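You operate a simulated robot arm through the tools that you are given. There is no shell and no other tool. Be economical: measure what you need, move in short steps, check, and stop when the job is done.

You are at the controls of a simulated robot arm. One attempt, no reset.

JOB
When the eggs are done, cool the white egg in the blue mug.
Fine: at the green lamp switch off boiler and socket and unplug; dome and plug on the worktop; the other egg stays.

It is judged by the outcome, as a careful person would: the job done as asked, and still so three seconds after it is handed in. It fails if anything else is knocked over, pushed out of place, dropped, spilled or broken.

ROBOT AND FRAMES
A 6-joint arm with a two-finger parallel gripper, fixed in place. Base frame: the origin is at the foot of the arm, x ahead of it, y to its left, z up; the work surface is at about z = 0. Units: m, degrees, N and s.
With the tool pointing down near the work surface it reaches from about 0.14 to 0.58 m from the base axis. Its first joint turns from -66.0 to 66.0 degrees. Payload 2.1 kg.
The TCP is the grasp point between the finger pads, 0.03 m short of the fingertips. In the tool frame z runs along the fingers and y along their closing line. Largest opening 0.094 m; finger width 0.028, thickness 0.01; the body of the gripper, 0.05 by 0.096 m, starts 0.055 m behind the TCP.
Orientation is that of the tool frame in the base frame, as [roll, pitch, yaw] about the fixed x, y, z axes, in that order (R = Rz(yaw) Ry(pitch) Rx(roll)). With the fingers straight down and closing along the base's y, the tool's x points along the base's -x, its y along +y and its z along -z.

CONTROLS
- The arm moves only by the tool nudge_tool. Its argument "targets" is a list of rows, each an object of numbers (a shift or turn left out is 0, a gripper value left out holds the last): "tx", "ty", "tz": the shift along the base's x, y, z in m; "rx", "ry", "rz": the turn, a rotation vector about the base's x, y, z in degrees; "fingers": the opening, from 0 (shut) to 1 (fully open). In form: [{"tx": .., "ty": .., "tz": .., "rx": .., "ry": .., "rz": .., "fingers": ..}, ...]. A call has 1 to 20 rows; each row shifts and turns the commanded pose from where the row before left it. Rows are played at 5 a second. More than 0.05 m and 8.6 degrees between two rows, or a gripper value outside its range, and nothing of the call is played. A pose out of reach is approached as far as the arm can. The call stops where the force on the tool passes 70 N (or 10 N more than at its start, if that is more) or the arm is blocked; 0.2 s more then pass. The fingers move at their own pace (about 0.072 m/s each) and stop on an object; they squeeze with about 35 N. The grip force told is the motor's: it shows also when the fingers shut on nothing. Time passes only in rows, and 0.2 s behind the last, so rows that do not move let the fingers close. The reply holds the time, the measured pose of the TCP, the force on the tool along the base axes, the opening and the grip force, in the units named above and with some noise, with the torque about the TCP (base axes, N m) and any sound that the robot's microphone picked up.
- Cameras (640 x 400 px; columns grow to the right, rows downward): "scene" is fixed at [0.0447, -0.3585, 0.5006]; the picture's right is [0.89, -0.46, 0.00], its down [-0.19, -0.36, -0.91] and it looks along [0.42, 0.81, -0.41] (base axes); focal length 313 px, centre (320, 200). "wrist" rides on the gripper at [0.076, 0.014, -0.103] in the tool frame; the picture's right is [-0.18, 0.98, 0.00], its down [-0.75, -0.14, -0.64] and it looks along [-0.63, -0.12, 0.77] (tool axes); focal length 243 px, centre (320, 200). There is no depth. A picture from a camera that has moved, and an enlarged one, comes with that camera's place and axes in the base frame and with its lens.
- capture(camera): a new picture of that camera. It takes no simulated time.
- zoom(camera, box): a new picture of the part [left, top, right, bottom] of that camera's present view, enlarged. It takes no simulated time.
- job_done(): hands the job in; it is judged then, once.

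Work in short steps. Places have to be worked out from the pictures, the camera data and where the tool is seen: move nearer, look again, correct. Check each grasp and each placing, and mend what went wrong. You have 120 turns and 76 pictures in all, those below and enlarged ones among them. Open the gripper and draw the arm clear of the work before you hand the job in, unless the task says otherwise; then end with one line.

The tools are called after "Request:" as a command line: name --argument value ..., lists and objects as JSON in quotes. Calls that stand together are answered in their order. nudge_tool: Moves the arm, as the interface text tells. Its arguments: {"type":"object","properties":{"targets":{"type":"array"}},"required":["targets"]} The other tools are called the same way: capture (camera) takes a picture; zoom (camera, box) takes an enlarged picture of a part of a camera's view; job_done () hands the job in.

At the start:

```text
clock: 0.0
tool_pos: [0.3348, 0.0719, 0.415]
tcp_rot: [179.9, 0.0, 180.0]
ft_force: [-0.5, -0.3, 0.2]
wrist_torque: [0.01, 0.01, 0.0]
grip_width: 0.0939
finger_force: 0.0
```

scene: 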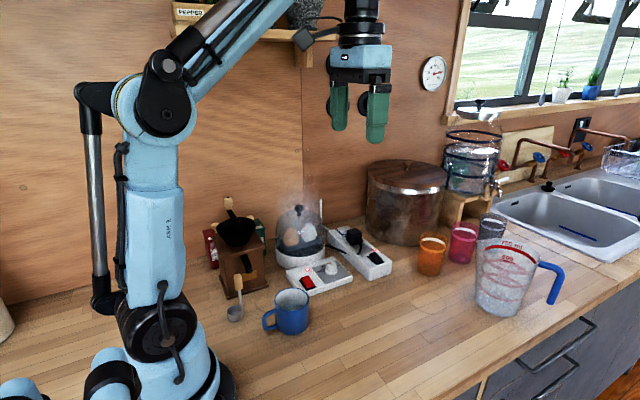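
wrist: 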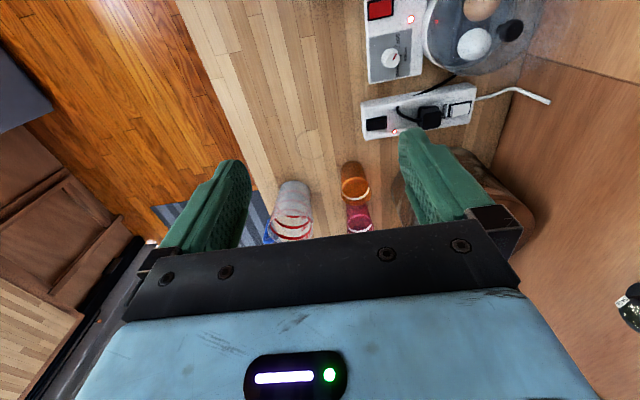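

The boiler under its glass dome, the power strip with plug and the blue mug are in view; I zoom in for details.

Request:
zoom --camera "scene" --box '[240, 180, 400, 340]'

Request:
zoom --camera "wrist" --box '[350, 0, 570, 140]'

```text
2.50 times, centred on (320, 260) of scene
camera zoom: at [0.0447, -0.3585, 0.5006], right [0.89, -0.46, 0.0], down [-0.19, -0.36, -0.91], along [0.42, 0.81, -0.41], focal length 783 px, centre (320, 50)
```

zoom: 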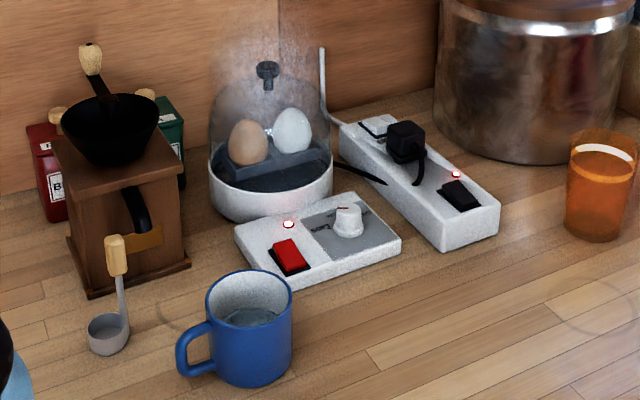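

```text
2.86 times, centred on (460, 70) of wrist
camera zoom: at [0.2579, 0.0858, 0.5172], right [0.18, 0.98, 0.0], down [0.75, -0.14, 0.64], along [0.63, -0.12, -0.77], focal length 693 px, centre (-80, 571)
```

zoom: 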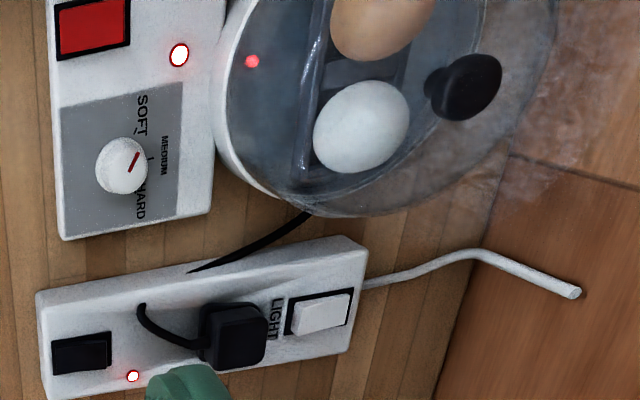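

The lamp is red, so it is not done yet. I estimate the dome knob at (0.332, 0.315, 0.145), the white egg at (0.355, 0.303, 0.08), the boiler rocker at (0.288, 0.174), the socket switch at (0.472, 0.161), the plug at (0.467, 0.256) and the mug at (0.218, 0.101). I move closer for a better look while it boils.

Request:
nudge_tool --targets '[{"tx": -0.03, "ty": 0.03, "tz": -0.02}, {"tx": -0.03, "ty": 0.03, "tz": -0.02}, {"tx": -0.02, "ty": 0.03, "tz": -0.02}, {"ty": 0.02, "tz": -0.02}, {"tz": -0.02}]'

Request:
capture --camera "wrist"

```text
clock: 1.2
tool_pos: [0.2563, 0.1799, 0.3158]
tcp_rot: [179.9, 0.2, -180.0]
ft_force: [0.0, 0.6, 0.9]
wrist_torque: [-0.04, 0.0, -0.03]
grip_width: 0.0942
finger_force: 0.0
```

```text
71 pictures are left
camera wrist: at [0.1787, 0.1936, 0.4185], right [0.18, 0.98, 0.0], down [0.75, -0.14, 0.64], along [0.63, -0.12, -0.77], focal length 243 px, centre (320, 200)
```

wrist: 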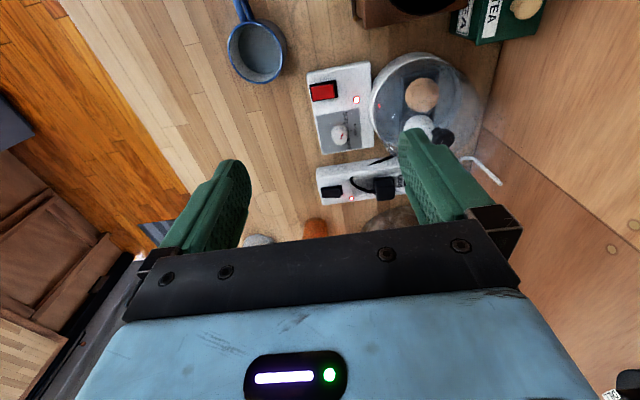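

Now the panel and strip are clearer; zoom in on them.

Request:
zoom --camera "wrist" --box '[300, 50, 412, 120]'

Request:
zoom --camera "wrist" --box '[300, 120, 444, 210]'

```text
5.71 times, centred on (356, 85) of wrist
camera zoom: at [0.1787, 0.1936, 0.4185], right [0.18, 0.98, 0.0], down [0.75, -0.14, 0.64], along [0.63, -0.12, -0.77], focal length 1386 px, centre (114, 857)
```

zoom: 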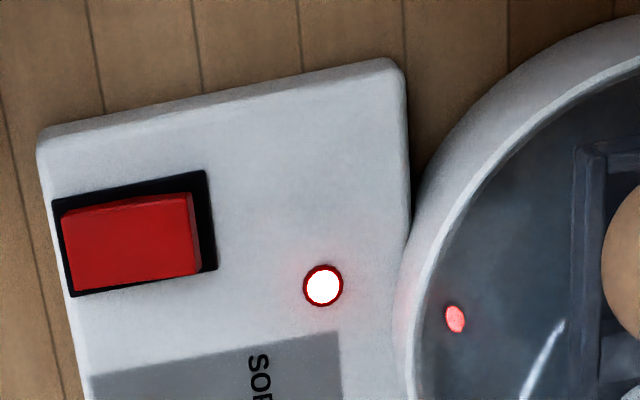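

```text
4.44 times, centred on (372, 165) of wrist
camera zoom: at [0.1787, 0.1936, 0.4185], right [0.18, 0.98, 0.0], down [0.75, -0.14, 0.64], along [0.63, -0.12, -0.77], focal length 1078 px, centre (89, 356)
```

zoom: 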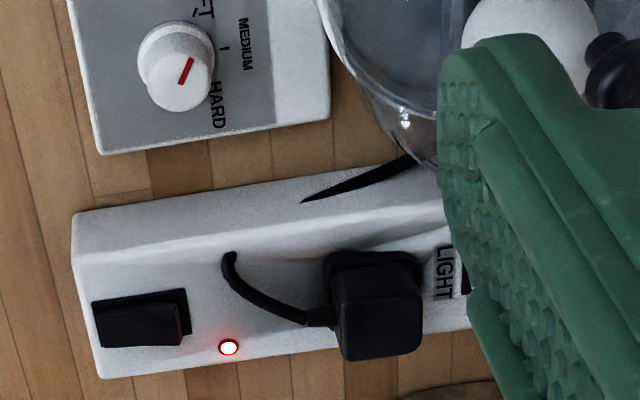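

Both rockers have their +y end raised (the end to press for "off"), and the socket lamp and boiler lamp are lit red. I shut the fingers and wait for the lamp to turn green.

Request:
nudge_tool --targets '[{"fingers": 0}, {}, {}, {}, {}, {}, {}, {}, {}, {}, {}, {}, {}, {}, {}, {}, {}, {}, {}, {}]'

Request:
zoom --camera "scene" --box '[240, 180, 400, 280]'

```text
clock: 5.4
tool_pos: [0.2564, 0.1797, 0.3157]
tcp_rot: [180.0, 0.1, 180.0]
ft_force: [-0.1, 0.6, 0.0]
wrist_torque: [-0.03, 0.0, -0.02]
grip_width: 0.0
finger_force: 33.1
```

```text
4.00 times, centred on (320, 230) of scene
camera zoom: at [0.0447, -0.3585, 0.5006], right [0.89, -0.46, 0.0], down [-0.19, -0.36, -0.91], along [0.42, 0.81, -0.41], focal length 1253 px, centre (320, 80)
```

zoom: 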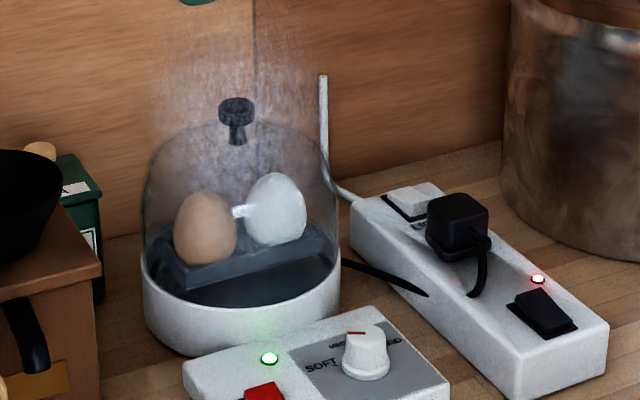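

The boiler lamp is green, so I move the shut fingers above the raised end of the red rocker.

Request:
nudge_tool --targets '[{"tx": 0.016, "ty": 0.003, "tz": -0.045}, {"tx": 0.016, "ty": 0.003, "tz": -0.045}, {"tz": -0.045}, {"tz": -0.045}, {"tz": -0.03}, {}]'

Request:
zoom --camera "scene" --box '[260, 220, 340, 300]'

Request:
capture --camera "wrist"

```text
clock: 6.8
tool_pos: [0.2883, 0.1884, 0.1049]
tcp_rot: [179.9, 0.1, 179.9]
ft_force: [-0.3, 0.8, 0.1]
wrist_torque: [-0.01, 0.03, -0.03]
grip_width: 0.0
finger_force: 33.1
```

```text
5.00 times, centred on (300, 260) of scene
camera zoom: at [0.0447, -0.3585, 0.5006], right [0.89, -0.46, 0.0], down [-0.19, -0.36, -0.91], along [0.42, 0.81, -0.41], focal length 1567 px, centre (420, -100)
```

zoom: 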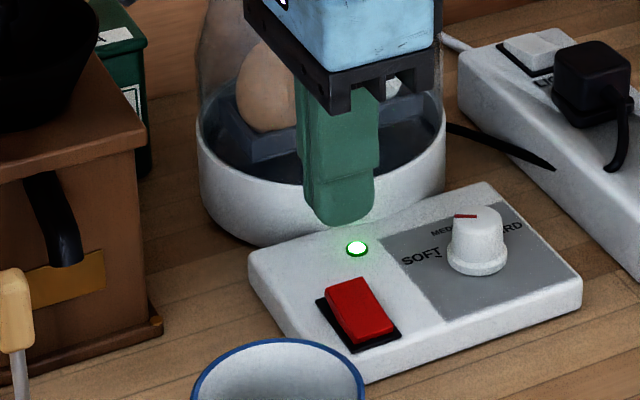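

```text
66 pictures are left
camera wrist: at [0.2105, 0.202, 0.2076], right [0.18, 0.98, 0.0], down [0.75, -0.14, 0.64], along [0.63, -0.12, -0.77], focal length 243 px, centre (320, 200)
```

wrist: 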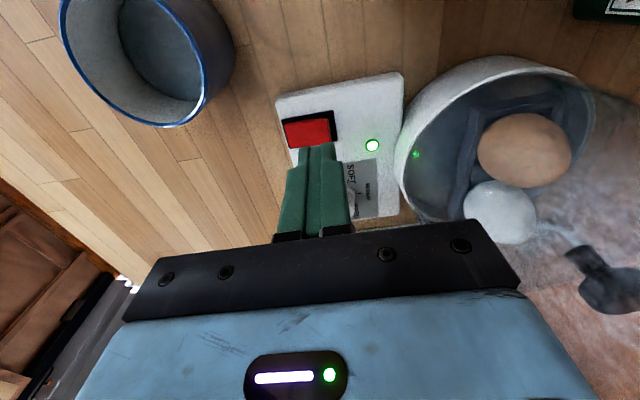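

The tip is in line over the raised (+y) end of the red rocker; I press down in small steps.

Request:
nudge_tool --targets '[{"tx": -0.001, "ty": -0.001, "tz": -0.02}, {"tz": -0.008}, {"tz": -0.005}, {"tz": -0.003}, {"tz": -0.003}, {"tz": -0.003}]'

```text
clock: 8.2
tool_pos: [0.2863, 0.1873, 0.0638]
tcp_rot: [179.8, 0.1, -180.0]
ft_force: [0.1, 0.0, 0.0]
wrist_torque: [0.01, -0.01, 0.01]
grip_width: 0.0
finger_force: 32.5
```

No contact yet (tip near z = 0.034); I continue in 2 mm steps.

Request:
nudge_tool --targets '[{"tz": -0.002}, {"tz": -0.002}, {"tz": -0.002}, {"tz": -0.002}]'

Request:
zoom --camera "scene" --box '[260, 220, 340, 300]'

```text
clock: 9.0
tool_pos: [0.2863, 0.1876, 0.0596]
tcp_rot: [-179.9, 0.0, -180.0]
ft_force: [-1.7, -2.0, 25.0]
wrist_torque: [-0.26, -0.12, -0.02]
grip_width: 0.0002
finger_force: 33.0
stopped in row 4: the force on the tool passed its limit at 88 N (the readings are from after the stop); the commanded pose is now the measured one
```

```text
5.00 times, centred on (300, 260) of scene
camera zoom: at [0.0446, -0.3585, 0.5006], right [0.89, -0.46, 0.0], down [-0.19, -0.36, -0.91], along [0.42, 0.81, -0.41], focal length 1567 px, centre (420, -100)
```

zoom: 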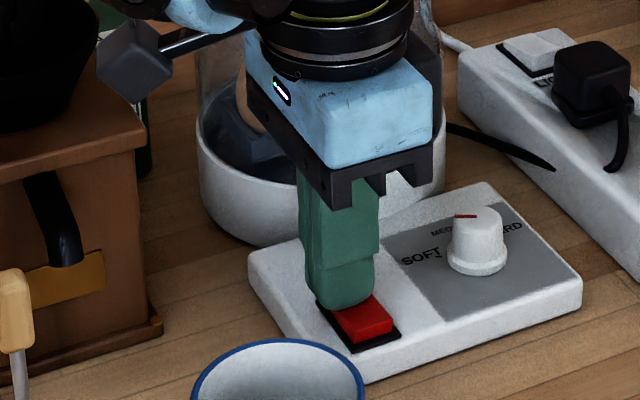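

The rocker has tipped (its near end is up). I lift and check.

Request:
nudge_tool --targets '[{"tz": 0.02}, {"tz": 0.04}, {"tx": 0.01, "tz": 0.04}, {"tx": 0.02, "tz": 0.02}, {}]'

Request:
zoom --camera "scene" --box '[260, 220, 400, 300]'

```text
clock: 10.2
tool_pos: [0.3181, 0.186, 0.1789]
tcp_rot: [-180.0, -0.1, -179.9]
ft_force: [1.1, 0.4, 0.7]
wrist_torque: [-0.01, 0.01, 0.02]
grip_width: 0.0
finger_force: 33.1
```

```text
4.57 times, centred on (330, 260) of scene
camera zoom: at [0.0447, -0.3585, 0.5006], right [0.89, -0.46, 0.0], down [-0.19, -0.36, -0.91], along [0.42, 0.81, -0.41], focal length 1432 px, centre (274, -74)
```

zoom: 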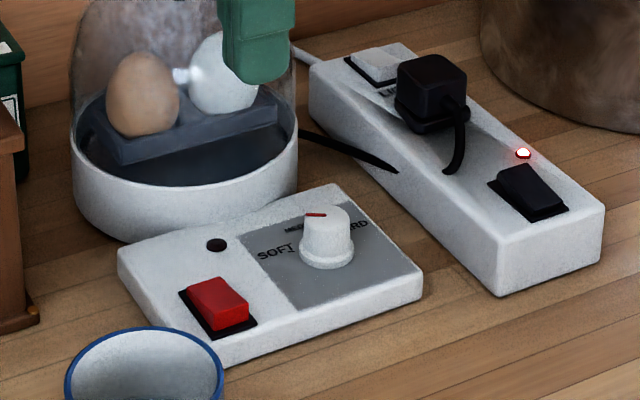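

The boiler lamp is out: boiler off. Next I go above the raised end of the black socket switch, about (0.470, 0.173).

Request:
nudge_tool --targets '[{"tx": 0.04, "ty": -0.006}, {"tx": 0.04, "ty": -0.006}, {"tx": 0.04, "tz": -0.01}, {"tx": 0.032, "tz": -0.02}, {"tz": -0.025}, {}]'

Request:
capture --camera "wrist"

Request:
zoom --camera "scene" --box '[320, 210, 400, 290]'

```text
clock: 11.6
tool_pos: [0.4679, 0.1761, 0.1243]
tcp_rot: [180.0, 0.0, -180.0]
ft_force: [0.1, -0.9, -0.7]
wrist_torque: [-0.01, 0.01, -0.01]
grip_width: 0.0001
finger_force: 32.8
```

```text
63 pictures are left
camera wrist: at [0.3909, 0.19, 0.2275], right [0.18, 0.98, 0.0], down [0.75, -0.14, 0.64], along [0.63, -0.12, -0.77], focal length 243 px, centre (320, 200)
```

wrist: 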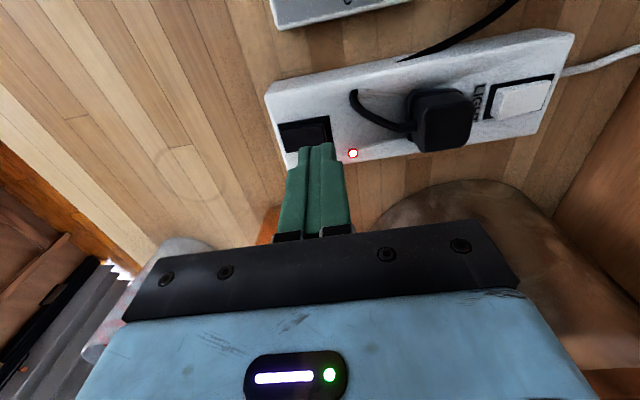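

```text
5.00 times, centred on (360, 250) of scene
camera zoom: at [0.0447, -0.3585, 0.5006], right [0.89, -0.46, 0.0], down [-0.19, -0.36, -0.91], along [0.42, 0.81, -0.41], focal length 1567 px, centre (120, -50)
```

zoom: 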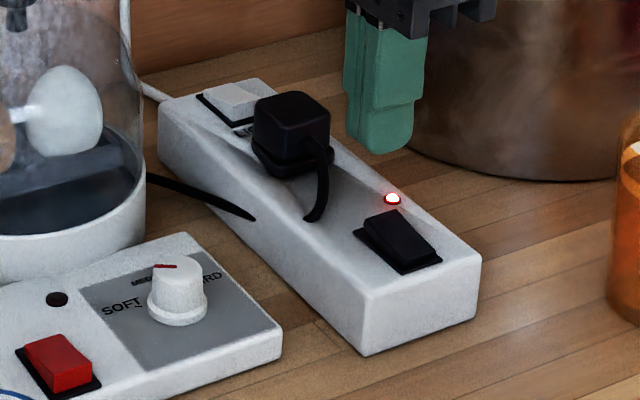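

The tip is over the raised end of the black rocker; I press it down gradually.

Request:
nudge_tool --targets '[{"tx": 0.001, "ty": -0.002, "tz": -0.025}, {"tz": -0.01}, {"tz": -0.003}, {"tz": -0.003}, {"tz": -0.002}, {"tz": -0.002}, {"tz": -0.002}, {"tz": -0.002}, {"tz": -0.002}, {"tz": -0.002}, {"tz": -0.002}]'

Request:
zoom --camera "scene" --box '[320, 210, 400, 290]'

```text
clock: 13.4
tool_pos: [0.4708, 0.1763, 0.0792]
tcp_rot: [179.9, 0.1, -179.9]
ft_force: [-0.5, 0.4, 18.9]
wrist_torque: [-0.15, -0.09, 0.01]
grip_width: 0.0
finger_force: 33.2
stopped in row 9: the force on the tool passed its limit at 79 N (the readings are from after the stop); the commanded pose is now the measured one
```

```text
5.00 times, centred on (360, 250) of scene
camera zoom: at [0.0446, -0.3585, 0.5006], right [0.89, -0.46, 0.0], down [-0.19, -0.36, -0.91], along [0.42, 0.81, -0.41], focal length 1567 px, centre (120, -50)
```

zoom: 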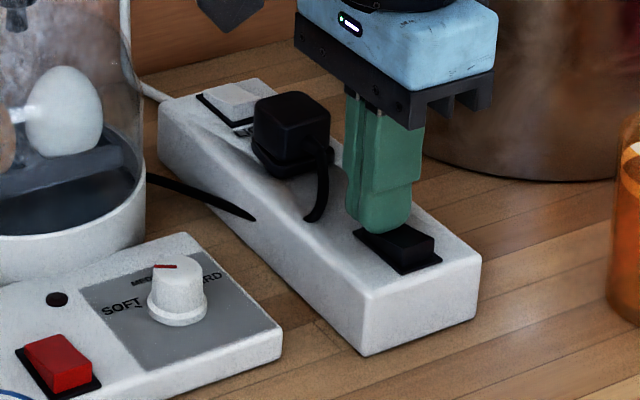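

The socket rocker has tipped. I lift, then shift over the plug while turning the gripper 90° so it closes across the strip.

Request:
nudge_tool --targets '[{"tz": 0.03}, {"tz": 0.04}, {"tz": 0.04, "ty": 0.01, "rz": 8}, {"ty": 0.01, "rz": 8.5}, {"ty": 0.01, "rz": 8.5}, {"ty": 0.01, "rz": 8.5}, {"ty": 0.01, "rz": 8.5}, {"ty": 0.01, "rz": 8.5}, {"ty": 0.01, "rz": 8.5}, {"ty": 0.01, "rz": 8.5}, {"rz": 8.5}, {"rz": 8.5}, {"rz": 6, "fingers": 0.7}, {}, {}, {}]'

Request:
capture --camera "wrist"

Request:
zoom --camera "scene" --box '[320, 190, 420, 290]'

```text
clock: 16.9
tool_pos: [0.4699, 0.2546, 0.1888]
tcp_rot: [179.9, 0.0, -89.5]
ft_force: [-0.6, -0.8, 0.1]
wrist_torque: [0.02, 0.01, 0.03]
grip_width: 0.0656
finger_force: 0.2
```

```text
60 pictures are left
camera wrist: at [0.4561, 0.178, 0.2907], right [-0.98, 0.17, 0.0], down [0.13, 0.76, 0.64], along [0.11, 0.63, -0.77], focal length 243 px, centre (320, 200)
```

wrist: 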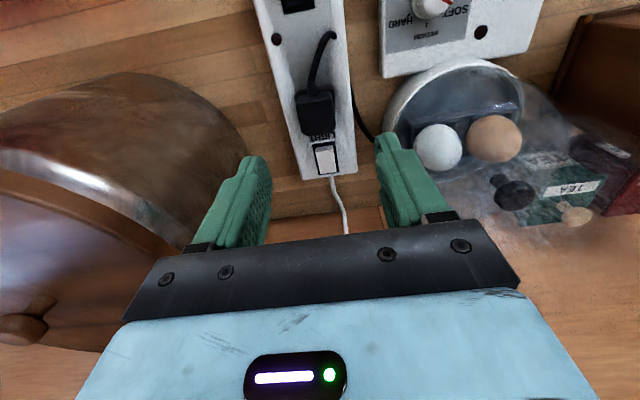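

```text
4.00 times, centred on (370, 240) of scene
camera zoom: at [0.0447, -0.3585, 0.5006], right [0.89, -0.46, 0.0], down [-0.19, -0.36, -0.91], along [0.42, 0.81, -0.41], focal length 1253 px, centre (120, 40)
```

zoom: 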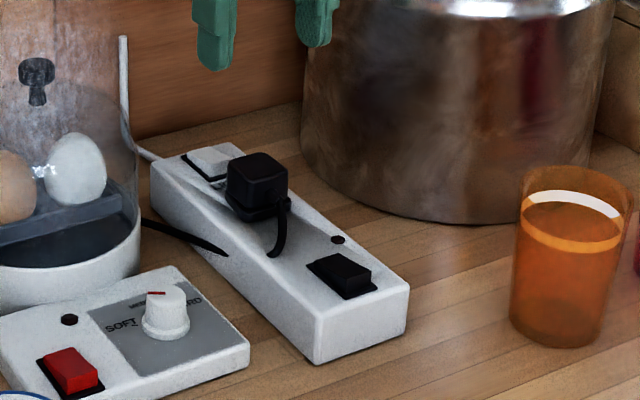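

The socket lamp is out. The plug top is at about (0.470, 0.256, 0.071), right under the tool; I descend to fingertip z ≈ 0.055.

Request:
nudge_tool --targets '[{"tz": -0.04, "tx": 0.001, "ty": 0.001}, {"tz": -0.03}, {"tz": -0.02}, {"tz": -0.012}, {}]'

Request:
capture --camera "wrist"

Request:
zoom --camera "scene" --box '[320, 190, 420, 290]'

```text
clock: 18.1
tool_pos: [0.4715, 0.2567, 0.0867]
tcp_rot: [180.0, -0.1, -89.3]
ft_force: [-0.4, -0.5, 0.9]
wrist_torque: [0.0, 0.01, -0.01]
grip_width: 0.0657
finger_force: 0.1
```

```text
58 pictures are left
camera wrist: at [0.4573, 0.1795, 0.1883], right [-0.98, 0.17, 0.0], down [0.13, 0.76, 0.64], along [0.11, 0.63, -0.77], focal length 243 px, centre (320, 200)
```

wrist: 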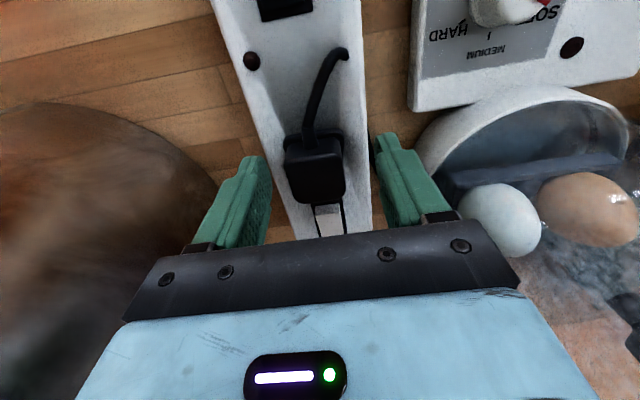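

```text
4.00 times, centred on (370, 240) of scene
camera zoom: at [0.0447, -0.3585, 0.5006], right [0.89, -0.46, 0.0], down [-0.19, -0.36, -0.91], along [0.42, 0.81, -0.41], focal length 1253 px, centre (120, 40)
```

zoom: 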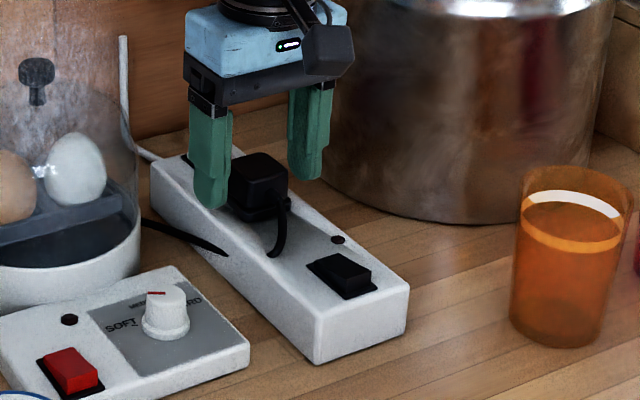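

The plug sits centred between the fingers; a few mm lower, then close.

Request:
nudge_tool --targets '[{"tz": -0.004}, {"fingers": 0}, {}, {}, {}, {}]'

```text
clock: 19.4
tool_pos: [0.4734, 0.2558, 0.0823]
tcp_rot: [-179.7, -0.2, -89.6]
ft_force: [23.4, -7.8, 6.1]
wrist_torque: [-0.2, -0.9, -0.43]
grip_width: 0.0332
finger_force: 34.5
```

Gripped at 33 mm, with a 23 N side load; I ease the tool +x and then pull straight up slowly.

Request:
nudge_tool --targets '[{"tx": 0.0015}, {"tz": 0.003}, {"tz": 0.003}, {"tz": 0.003}]'

```text
clock: 20.4
tool_pos: [0.4731, 0.2573, 0.092]
tcp_rot: [180.0, -0.2, -89.4]
ft_force: [13.6, -6.7, -6.5]
wrist_torque: [-0.52, -0.76, -0.31]
grip_width: 0.033
finger_force: 35.4
```

Request:
zoom --camera "scene" --box '[320, 190, 420, 290]'

```text
4.00 times, centred on (370, 240) of scene
camera zoom: at [0.0447, -0.3585, 0.5007], right [0.89, -0.46, 0.0], down [-0.19, -0.36, -0.91], along [0.42, 0.81, -0.41], focal length 1253 px, centre (120, 40)
```

zoom: 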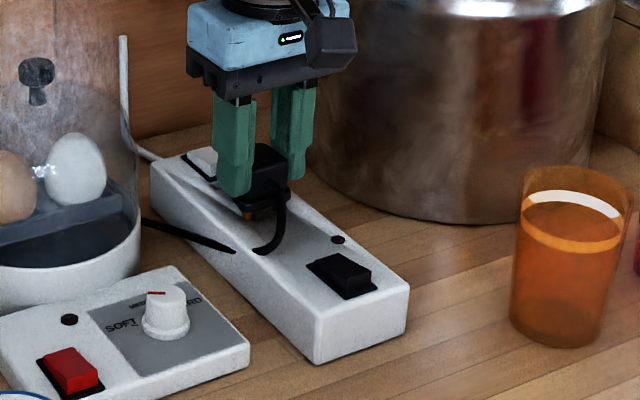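

The plug is rising with its pins showing; I keep pulling up.

Request:
nudge_tool --targets '[{"tz": 0.005}, {"tz": 0.008}, {"tz": 0.01}, {"tz": 0.01}]'

Request:
zoom --camera "scene" --box '[270, 190, 430, 290]'

```text
clock: 21.4
tool_pos: [0.4709, 0.256, 0.1248]
tcp_rot: [179.8, 0.0, -89.4]
ft_force: [0.1, 0.1, -0.2]
wrist_torque: [0.0, 0.05, 0.03]
grip_width: 0.0331
finger_force: 35.0
```

```text
4.00 times, centred on (350, 240) of scene
camera zoom: at [0.0447, -0.3585, 0.5006], right [0.89, -0.46, 0.0], down [-0.19, -0.36, -0.91], along [0.42, 0.81, -0.41], focal length 1253 px, centre (200, 40)
```

zoom: 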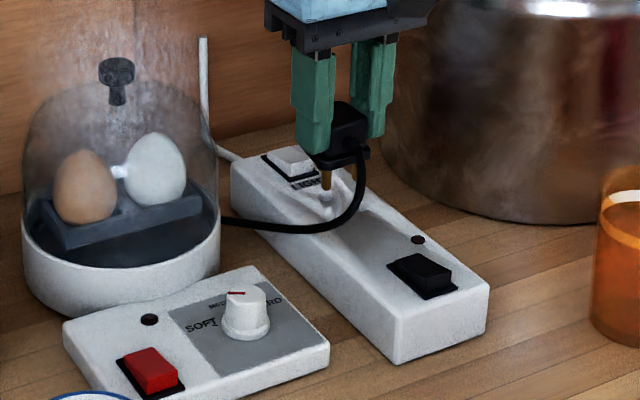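

The plug is free and its cable follows. I carry it toward a free spot in front of the strip (about x 0.42, y 0.09), watching the cable load.

Request:
nudge_tool --targets '[{"tz": 0.01, "ty": -0.02, "tx": -0.007}, {"ty": -0.02, "tx": -0.007}, {"ty": -0.02, "tx": -0.007}, {"ty": -0.02, "tx": -0.007}]'

Request:
zoom --camera "scene" --box '[270, 190, 430, 290]'

```text
clock: 22.4
tool_pos: [0.4431, 0.1764, 0.134]
tcp_rot: [179.9, -0.2, -89.4]
ft_force: [0.2, 0.2, -0.8]
wrist_torque: [-0.01, 0.0, 0.01]
grip_width: 0.033
finger_force: 35.1
```

```text
4.00 times, centred on (350, 240) of scene
camera zoom: at [0.0447, -0.3585, 0.5006], right [0.89, -0.46, 0.0], down [-0.19, -0.36, -0.91], along [0.42, 0.81, -0.41], focal length 1253 px, centre (200, 40)
```

zoom: 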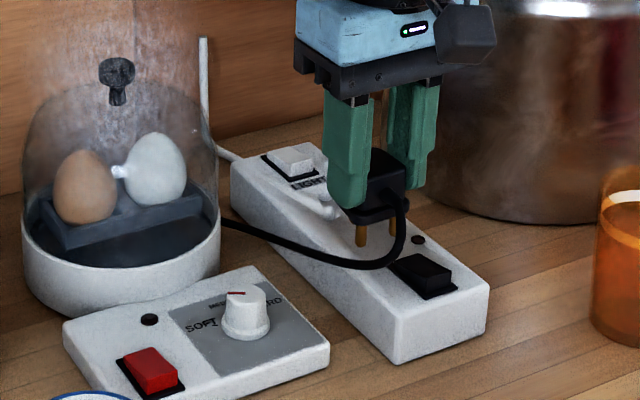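

No cable load; I continue to the spot.

Request:
nudge_tool --targets '[{"ty": -0.025, "tx": -0.006}, {"ty": -0.025, "tx": -0.006}, {"ty": -0.025, "tx": -0.006}, {"ty": -0.018}, {"tz": -0.02}, {"tz": -0.02}]'

Request:
zoom --camera "scene" --box '[270, 200, 430, 300]'

Request:
capture --camera "wrist"

```text
clock: 23.9
tool_pos: [0.4268, 0.0847, 0.0938]
tcp_rot: [179.9, -0.1, -89.4]
ft_force: [0.4, -0.4, 0.0]
wrist_torque: [0.0, 0.06, -0.02]
grip_width: 0.0329
finger_force: 34.6
```

```text
4.00 times, centred on (350, 250) of scene
camera zoom: at [0.0447, -0.3585, 0.5006], right [0.89, -0.46, 0.0], down [-0.19, -0.36, -0.91], along [0.42, 0.81, -0.41], focal length 1253 px, centre (200, 0)
```

zoom: 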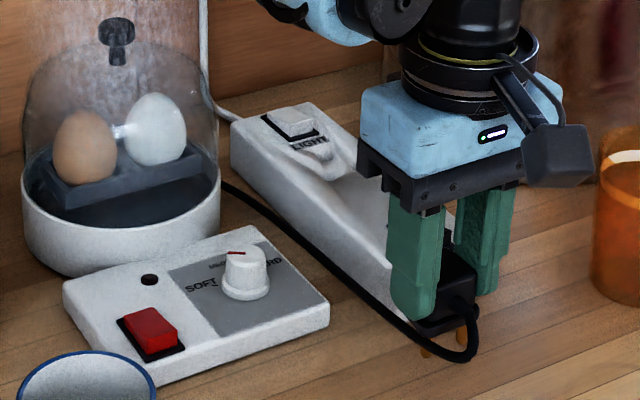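

```text
52 pictures are left
camera wrist: at [0.4133, 0.007, 0.1949], right [-0.98, 0.17, 0.0], down [0.13, 0.76, 0.64], along [0.11, 0.63, -0.77], focal length 243 px, centre (320, 200)
```

wrist: 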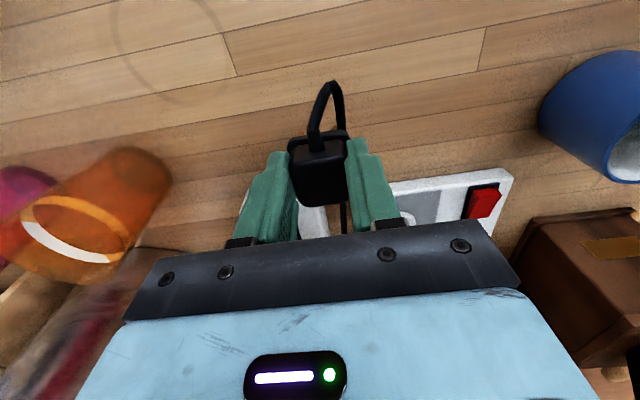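

The pin tips are about 3 cm above the worktop and clear of the strip; I lower until contact.

Request:
nudge_tool --targets '[{"ty": -0.008, "tz": -0.012}, {"tz": -0.008}, {"tz": -0.003}, {"tz": -0.002}, {"tz": -0.002}, {"tz": -0.002}]'

```text
clock: 25.2
tool_pos: [0.4261, 0.0753, 0.065]
tcp_rot: [179.8, -0.1, -89.4]
ft_force: [-0.8, -0.9, -0.7]
wrist_torque: [0.0, -0.02, 0.01]
grip_width: 0.0327
finger_force: 34.9
```

Request:
zoom --camera "scene" --box '[330, 240, 430, 310]'

```text
5.71 times, centred on (380, 275) of scene
camera zoom: at [0.0447, -0.3585, 0.5006], right [0.89, -0.46, 0.0], down [-0.19, -0.36, -0.91], along [0.42, 0.81, -0.41], focal length 1790 px, centre (-23, -229)
```

zoom: 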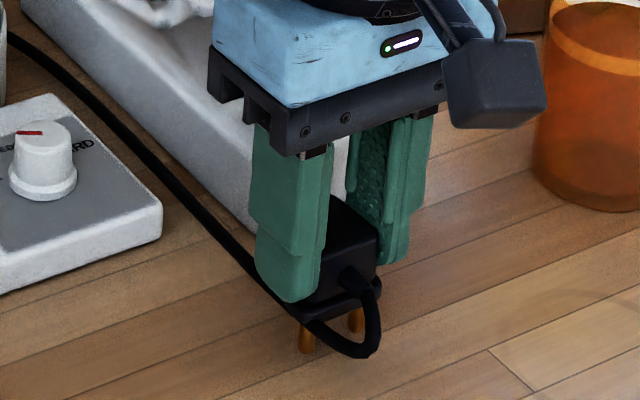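

Still a few millimetres above the worktop; I continue down in small steps.

Request:
nudge_tool --targets '[{"tz": -0.003}, {"tz": -0.002}, {"tz": -0.002}, {"tz": -0.002}, {"tz": -0.002}]'

```text
clock: 26.4
tool_pos: [0.427, 0.0759, 0.0544]
tcp_rot: [179.8, -0.1, -89.5]
ft_force: [-13.6, -5.6, 52.8]
wrist_torque: [-0.06, 0.51, 0.0]
grip_width: 0.0334
finger_force: 35.1
```

Pins touch the worktop. I ease up a millimetre and open gently.

Request:
nudge_tool --targets '[{"tz": 0.0015}, {"fingers": 0.45}, {"fingers": 0.6}, {}, {}, {}]'

Request:
zoom --camera "scene" --box '[330, 240, 430, 310]'

```text
clock: 27.9
tool_pos: [0.427, 0.0757, 0.0561]
tcp_rot: [179.9, -0.1, -89.5]
ft_force: [-0.1, 0.2, -0.5]
wrist_torque: [-0.01, 0.0, -0.02]
grip_width: 0.0565
finger_force: 0.0
```

```text
5.71 times, centred on (380, 275) of scene
camera zoom: at [0.0447, -0.3585, 0.5006], right [0.89, -0.46, 0.0], down [-0.19, -0.36, -0.91], along [0.42, 0.81, -0.41], focal length 1790 px, centre (-23, -229)
```

zoom: 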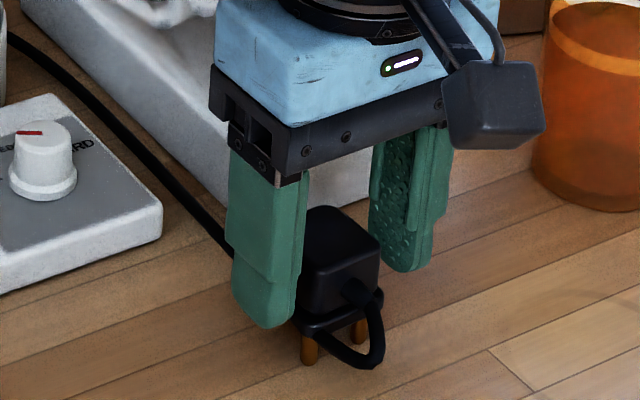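

The plug stands on its pins on the worktop. I lift off and head above the dome knob.

Request:
nudge_tool --targets '[{"tz": 0.03}, {"tz": 0.045}, {"tz": 0.05}, {"tz": 0.05, "fingers": 0.8}, {"tx": -0.02, "ty": 0.04}, {"tx": -0.02, "ty": 0.04}, {"tx": -0.02, "ty": 0.04}, {"tx": -0.02, "ty": 0.04}, {"tx": -0.015, "ty": 0.045}, {"ty": 0.03}, {}]'

Request:
capture --camera "wrist"

Request:
capture --camera "scene"

```text
clock: 30.2
tool_pos: [0.3321, 0.3103, 0.2285]
tcp_rot: [179.9, 0.0, -89.5]
ft_force: [-0.3, 0.0, 0.3]
wrist_torque: [0.02, 0.0, 0.01]
grip_width: 0.0752
finger_force: 0.1
```

```text
49 pictures are left
camera wrist: at [0.3161, 0.2328, 0.3298], right [-0.98, 0.17, 0.0], down [0.13, 0.76, 0.64], along [0.11, 0.63, -0.77], focal length 243 px, centre (320, 200)
```

wrist: 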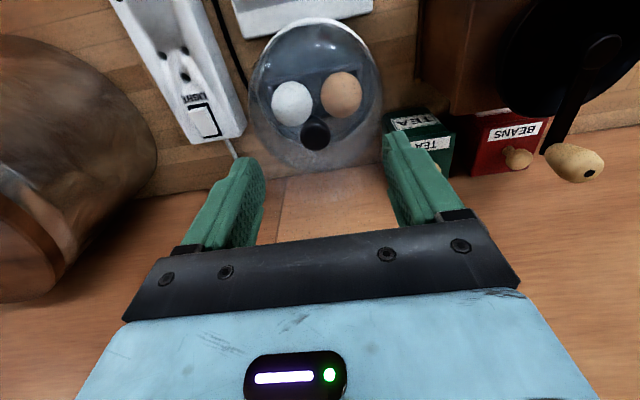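

```text
48 pictures are left
```

scene: 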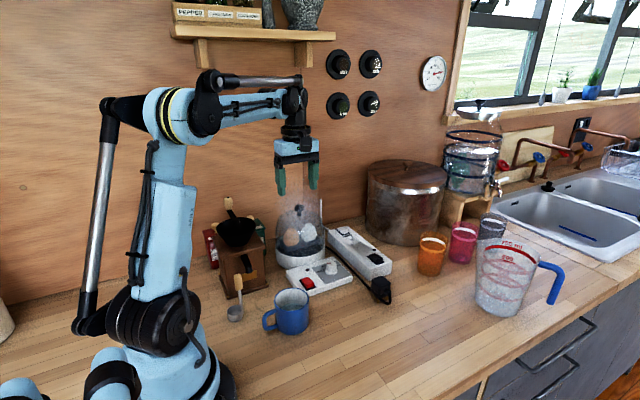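

The knob is right below at (0.333, 0.312), top near z = 0.155. I descend to TCP z ≈ 0.162 and look again.

Request:
nudge_tool --targets '[{"tx": 0.001, "ty": 0.002, "tz": -0.03}, {"tz": -0.025}, {"tz": -0.011}, {}]'

Request:
zoom --camera "scene" --box '[260, 160, 340, 240]'

Request:
capture --camera "wrist"

```text
clock: 31.2
tool_pos: [0.3325, 0.3111, 0.1612]
tcp_rot: [179.9, -0.1, -89.4]
ft_force: [-0.4, 0.4, 0.2]
wrist_torque: [0.01, -0.01, 0.0]
grip_width: 0.0751
finger_force: 0.0
```

```text
5.00 times, centred on (300, 200) of scene
camera zoom: at [0.0447, -0.3585, 0.5006], right [0.89, -0.46, 0.0], down [-0.19, -0.36, -0.91], along [0.42, 0.81, -0.41], focal length 1567 px, centre (420, 200)
```

zoom: 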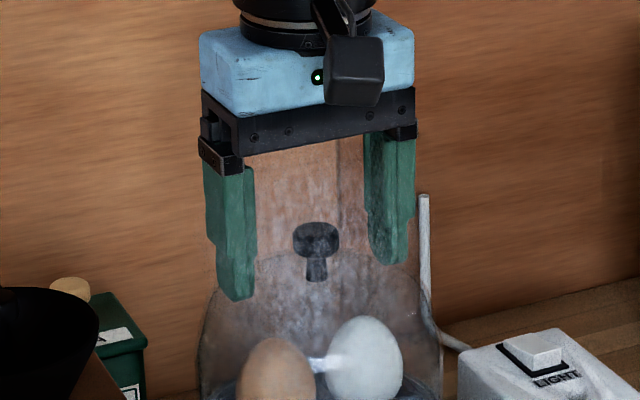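

```text
46 pictures are left
camera wrist: at [0.3176, 0.2346, 0.2637], right [-0.98, 0.17, 0.0], down [0.13, 0.76, 0.64], along [0.11, 0.63, -0.77], focal length 243 px, centre (320, 200)
```

wrist: 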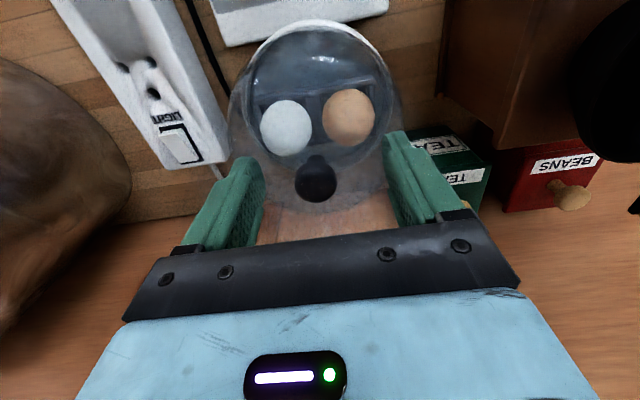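

The knob is centred between the fingers and inside their depth; I close.

Request:
nudge_tool --targets '[{"fingers": 0}, {}, {}, {}, {}, {}]'

```text
clock: 32.6
tool_pos: [0.3323, 0.3121, 0.1618]
tcp_rot: [-180.0, -0.1, -89.4]
ft_force: [0.5, -0.4, 1.9]
wrist_torque: [-0.02, -0.11, -0.04]
grip_width: 0.023
finger_force: 34.7
```

Knob held (23 mm, little side load). I lift slowly straight up.

Request:
nudge_tool --targets '[{"tz": 0.005}, {"tz": 0.01}, {"tz": 0.02}, {"tz": 0.03}, {"tz": 0.03}, {"tz": 0.03}]'

Request:
capture --camera "scene"

```text
clock: 34.0
tool_pos: [0.3314, 0.3115, 0.2913]
tcp_rot: [179.9, 0.0, -89.4]
ft_force: [-0.7, -0.1, -0.6]
wrist_torque: [0.01, 0.03, 0.01]
grip_width: 0.023
finger_force: 34.9
```

```text
45 pictures are left
```

scene: 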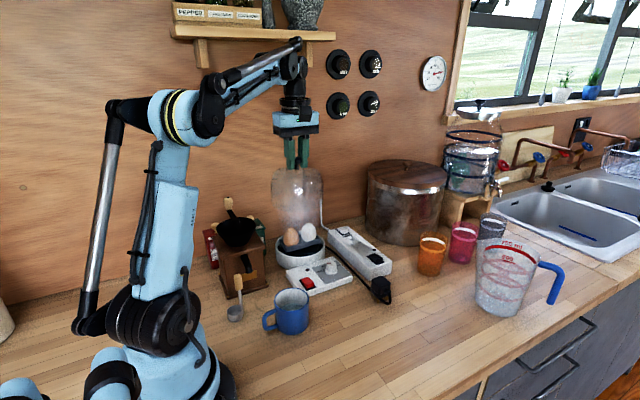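

The dome is clear of the eggs. I carry it to open worktop around (0.335, -0.005).

Request:
nudge_tool --targets '[{"ty": -0.02}, {"ty": -0.03}, {"ty": -0.035}, {"ty": -0.035}, {"ty": -0.035}, {"ty": -0.035}, {"ty": -0.035}, {"ty": -0.035}, {"ty": -0.03}, {"ty": -0.02, "tx": 0.003}, {"ty": -0.007, "tz": -0.02}, {"tz": -0.03}, {"tz": -0.03}, {}]'

Request:
capture --camera "scene"

Request:
capture --camera "wrist"

```text
clock: 37.0
tool_pos: [0.3344, -0.0062, 0.2109]
tcp_rot: [179.8, -0.1, -89.5]
ft_force: [-0.4, 0.5, -0.1]
wrist_torque: [-0.01, -0.03, 0.01]
grip_width: 0.0229
finger_force: 35.6
```

```text
44 pictures are left
```

scene: 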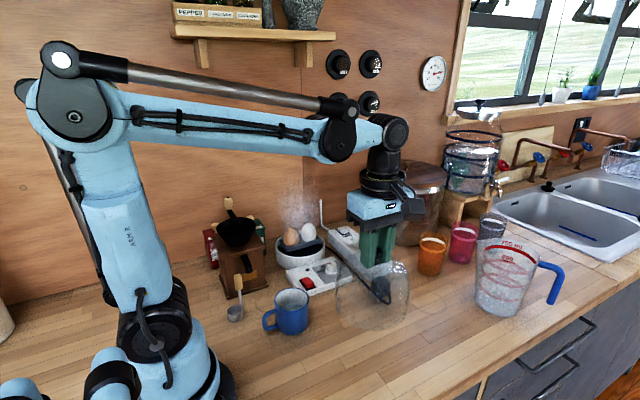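

```text
43 pictures are left
camera wrist: at [0.3192, -0.0839, 0.3142], right [-0.98, 0.17, 0.0], down [0.13, 0.76, 0.64], along [0.11, 0.63, -0.77], focal length 243 px, centre (320, 200)
```

wrist: 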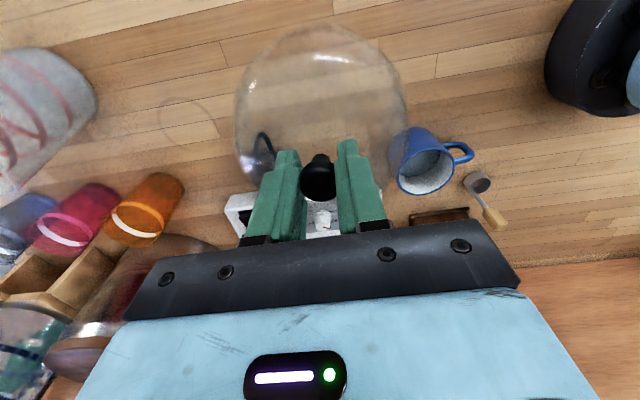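

The spot is free, clear of mug and plug. I lower the dome until it touches.

Request:
nudge_tool --targets '[{"ty": -0.008, "tz": -0.03}, {"tz": -0.025}, {"tz": -0.01}, {"tz": -0.005}]'

Request:
zoom --camera "scene" --box '[310, 230, 440, 360]'

```text
clock: 38.0
tool_pos: [0.3366, -0.0125, 0.1385]
tcp_rot: [179.9, 0.0, -89.4]
ft_force: [0.0, 0.5, -0.6]
wrist_torque: [0.0, 0.0, 0.03]
grip_width: 0.0228
finger_force: 35.0
```

```text
3.08 times, centred on (375, 295) of scene
camera zoom: at [0.0447, -0.3585, 0.5006], right [0.89, -0.46, 0.0], down [-0.19, -0.36, -0.91], along [0.42, 0.81, -0.41], focal length 964 px, centre (151, -92)
```

zoom: 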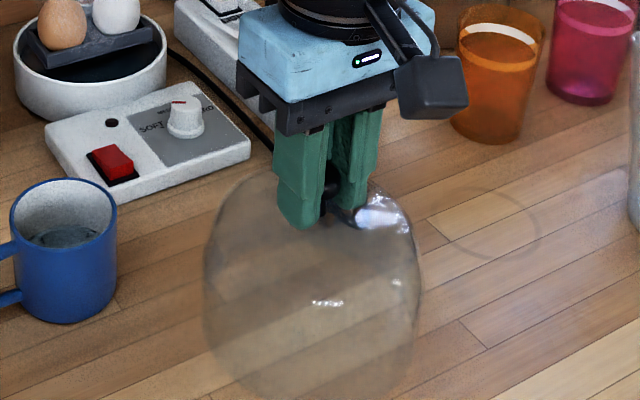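

The dome rim is still a few cm up; I continue lowering carefully.

Request:
nudge_tool --targets '[{"tz": -0.01}, {"tz": -0.006}, {"tz": -0.004}, {"tz": -0.003}, {"tz": -0.003}, {"tz": -0.002}, {"tz": -0.002}, {"tz": -0.002}]'

```text
clock: 39.3
tool_pos: [0.3368, -0.0133, 0.1163]
tcp_rot: [179.8, 0.0, -89.6]
ft_force: [-3.1, 1.2, 15.7]
wrist_torque: [0.0, -0.44, 0.01]
grip_width: 0.023
finger_force: 35.0
stopped in row 6: the force on the tool passed its limit at 82 N (the readings are from after the stop); the commanded pose is now the measured one
```

The rim has touched down. I release and lift clear.

Request:
nudge_tool --targets '[{"tz": 0.0005}, {"fingers": 0.4}, {"fingers": 0.7}, {}, {}, {"tz": 0.03}, {"tz": 0.04}, {"tz": 0.04}]'

Request:
zoom --camera "scene" --box '[250, 190, 450, 370]'

```text
clock: 41.1
tool_pos: [0.3334, -0.0135, 0.2252]
tcp_rot: [179.9, 0.0, -89.5]
ft_force: [-0.3, -0.7, 0.5]
wrist_torque: [0.02, 0.0, -0.01]
grip_width: 0.0656
finger_force: 0.1
```

```text
2.22 times, centred on (350, 280) of scene
camera zoom: at [0.0447, -0.3585, 0.5006], right [0.89, -0.46, 0.0], down [-0.19, -0.36, -0.91], along [0.42, 0.81, -0.41], focal length 696 px, centre (253, 22)
```

zoom: 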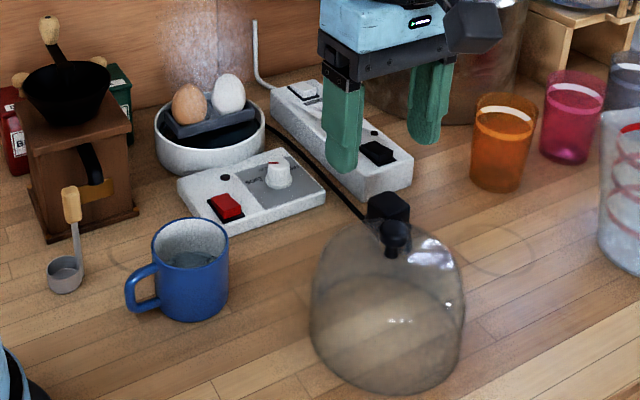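

The dome rests on the worktop. Now I raise, turn back 90° and travel over the white egg at about (0.355, 0.303).

Request:
nudge_tool --targets '[{"tz": 0.02, "fingers": 0.85}, {"ty": 0.03, "rz": -8.5}, {"ty": 0.03, "rz": -8.5}, {"ty": 0.03, "rz": -8.5, "tx": 0.005}, {"ty": 0.03, "rz": -8.5, "tx": 0.005}, {"ty": 0.03, "rz": -8.5, "tx": 0.005}, {"ty": 0.03, "rz": -8.5, "tx": 0.005}, {"ty": 0.03, "rz": -8.5}, {"ty": 0.03, "rz": -8.5}, {"ty": 0.03, "rz": -8.5}, {"ty": 0.03, "rz": -8.5}, {"ty": 0.014, "rz": -5.5, "tz": -0.04}, {}]'

Request:
capture --camera "wrist"

Request:
zoom --camera "scene" --box '[260, 190, 340, 270]'

```text
clock: 43.9
tool_pos: [0.3558, 0.3016, 0.2076]
tcp_rot: [179.8, 0.0, 179.9]
ft_force: [0.6, 0.0, 0.0]
wrist_torque: [0.01, -0.02, -0.04]
grip_width: 0.0798
finger_force: 0.1
```

```text
40 pictures are left
camera wrist: at [0.2791, 0.3153, 0.3083], right [0.18, 0.98, 0.0], down [0.75, -0.14, 0.64], along [0.63, -0.12, -0.77], focal length 243 px, centre (320, 200)
```

wrist: 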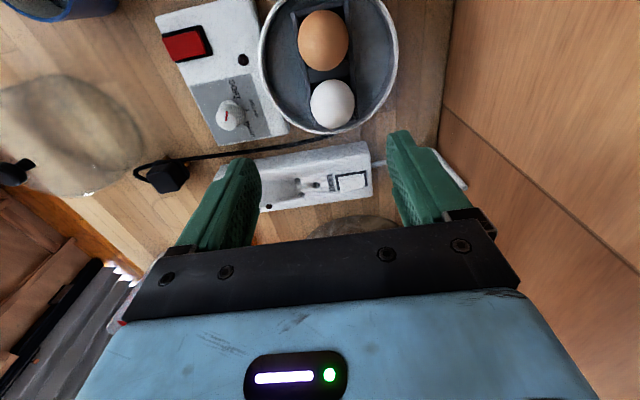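

```text
5.00 times, centred on (300, 230) of scene
camera zoom: at [0.0447, -0.3585, 0.5006], right [0.89, -0.46, 0.0], down [-0.19, -0.36, -0.91], along [0.42, 0.81, -0.41], focal length 1567 px, centre (420, 50)
```

zoom: 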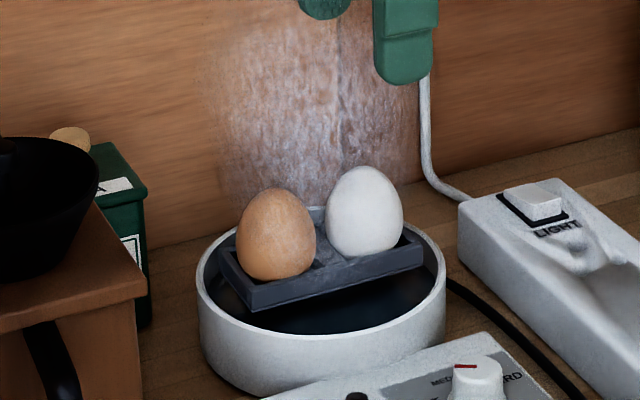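

The white egg triangulates to about (0.357, 0.310), widest near z = 0.074, tray top near 0.055. I adjust and descend partway to check.

Request:
nudge_tool --targets '[{"tx": 0.001, "ty": 0.008, "tz": -0.04}, {"tz": -0.03}, {"tz": -0.015}, {}]'

Request:
capture --camera "wrist"

Request:
zoom --camera "scene" --box '[260, 170, 340, 250]'

```text
clock: 44.9
tool_pos: [0.3554, 0.3074, 0.1214]
tcp_rot: [179.9, 0.0, -179.9]
ft_force: [0.2, -1.1, 0.0]
wrist_torque: [-0.01, 0.0, 0.02]
grip_width: 0.0803
finger_force: 0.1
```

```text
38 pictures are left
camera wrist: at [0.2783, 0.3216, 0.224], right [0.18, 0.98, 0.0], down [0.75, -0.14, 0.64], along [0.63, -0.11, -0.77], focal length 243 px, centre (320, 200)
```

wrist: 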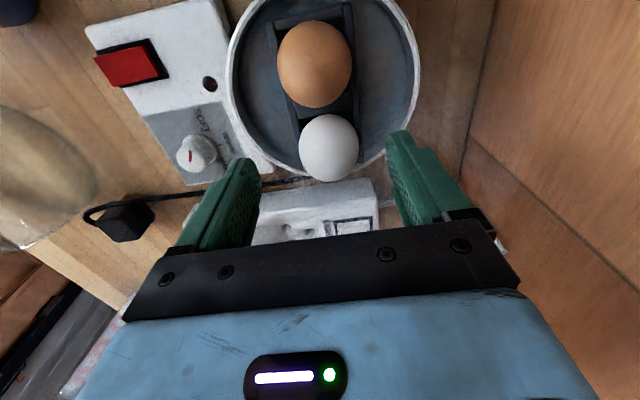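

```text
5.00 times, centred on (300, 210) of scene
camera zoom: at [0.0447, -0.3585, 0.5006], right [0.89, -0.46, 0.0], down [-0.19, -0.36, -0.91], along [0.42, 0.81, -0.41], focal length 1567 px, centre (420, 150)
```

zoom: 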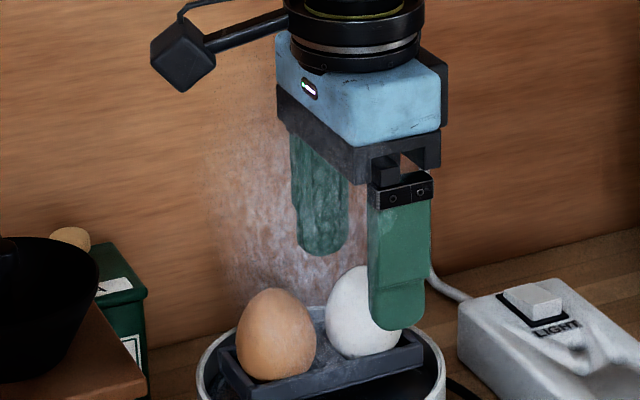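

Egg centre refined to about (0.356, 0.312). I shift 4 mm in +y, lower to z ≈ 0.097 and close gently.

Request:
nudge_tool --targets '[{"tx": 0.001, "ty": 0.004, "tz": -0.01}, {"tz": -0.01}, {"tz": -0.005}, {}]'

Request:
zoom --camera "scene" --box '[260, 170, 340, 250]'

Request:
capture --camera "wrist"

```text
clock: 45.9
tool_pos: [0.3564, 0.312, 0.0971]
tcp_rot: [179.8, 0.0, -180.0]
ft_force: [-0.3, 0.1, -0.3]
wrist_torque: [0.01, 0.02, 0.01]
grip_width: 0.0799
finger_force: 0.1
```

```text
5.00 times, centred on (300, 210) of scene
camera zoom: at [0.0447, -0.3585, 0.5006], right [0.89, -0.46, 0.0], down [-0.19, -0.36, -0.91], along [0.42, 0.81, -0.41], focal length 1567 px, centre (420, 150)
```

zoom: 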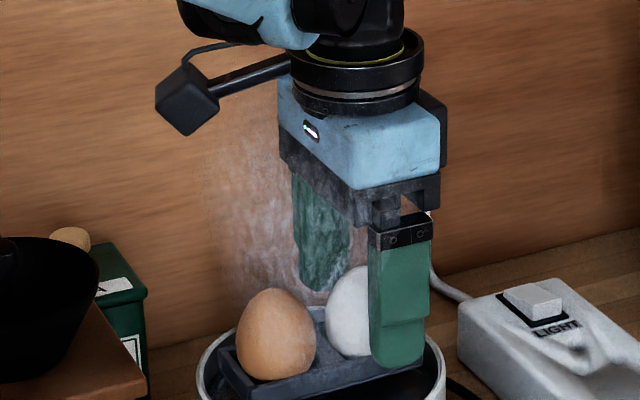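

```text
35 pictures are left
camera wrist: at [0.2804, 0.3259, 0.1988], right [0.18, 0.98, 0.0], down [0.75, -0.14, 0.64], along [0.63, -0.11, -0.77], focal length 243 px, centre (320, 200)
```

wrist: 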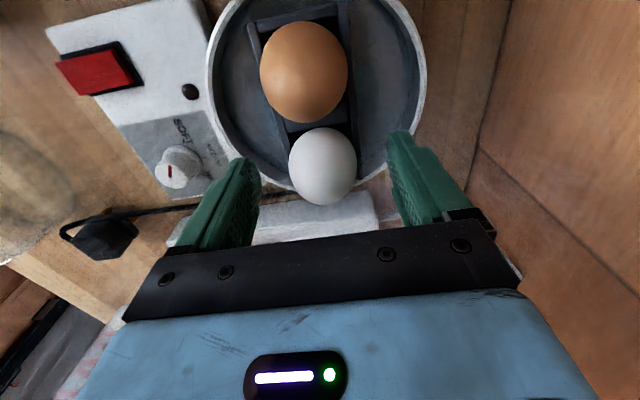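

The egg is centred between the pads, brown egg clear. I close on it.

Request:
nudge_tool --targets '[{"tx": -0.001, "fingers": 0.6}, {"fingers": 0.5}, {"fingers": 0.44}, {"fingers": 0.4}, {"fingers": 0.38}, {}, {}]'

```text
clock: 47.5
tool_pos: [0.3563, 0.3145, 0.0969]
tcp_rot: [179.6, -0.1, -179.8]
ft_force: [-0.5, 19.6, 5.3]
wrist_torque: [0.67, 0.01, 0.05]
grip_width: 0.0424
finger_force: 11.4
```

The egg is held (42 mm, ~11 N); there's a side load so I shift +2.5 mm in y, tighten a little and lift.

Request:
nudge_tool --targets '[{"ty": 0.0025}, {"fingers": 0.35}, {"tz": 0.004}, {"tz": 0.006}, {"tz": 0.01}, {"tz": 0.02}]'

Request:
zoom --camera "scene" --box '[260, 170, 340, 250]'

```text
clock: 48.9
tool_pos: [0.3561, 0.3149, 0.1372]
tcp_rot: [179.9, -0.1, -179.8]
ft_force: [0.2, -0.2, -0.7]
wrist_torque: [0.0, 0.01, -0.02]
grip_width: 0.0421
finger_force: 11.2
```

```text
5.00 times, centred on (300, 210) of scene
camera zoom: at [0.0447, -0.3585, 0.5006], right [0.89, -0.46, 0.0], down [-0.19, -0.36, -0.91], along [0.42, 0.81, -0.41], focal length 1567 px, centre (420, 150)
```

zoom: 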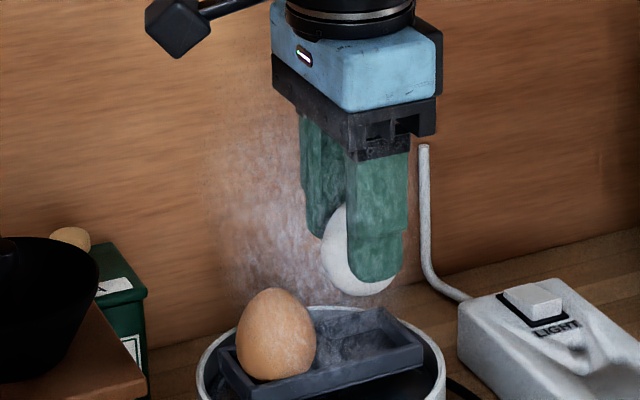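

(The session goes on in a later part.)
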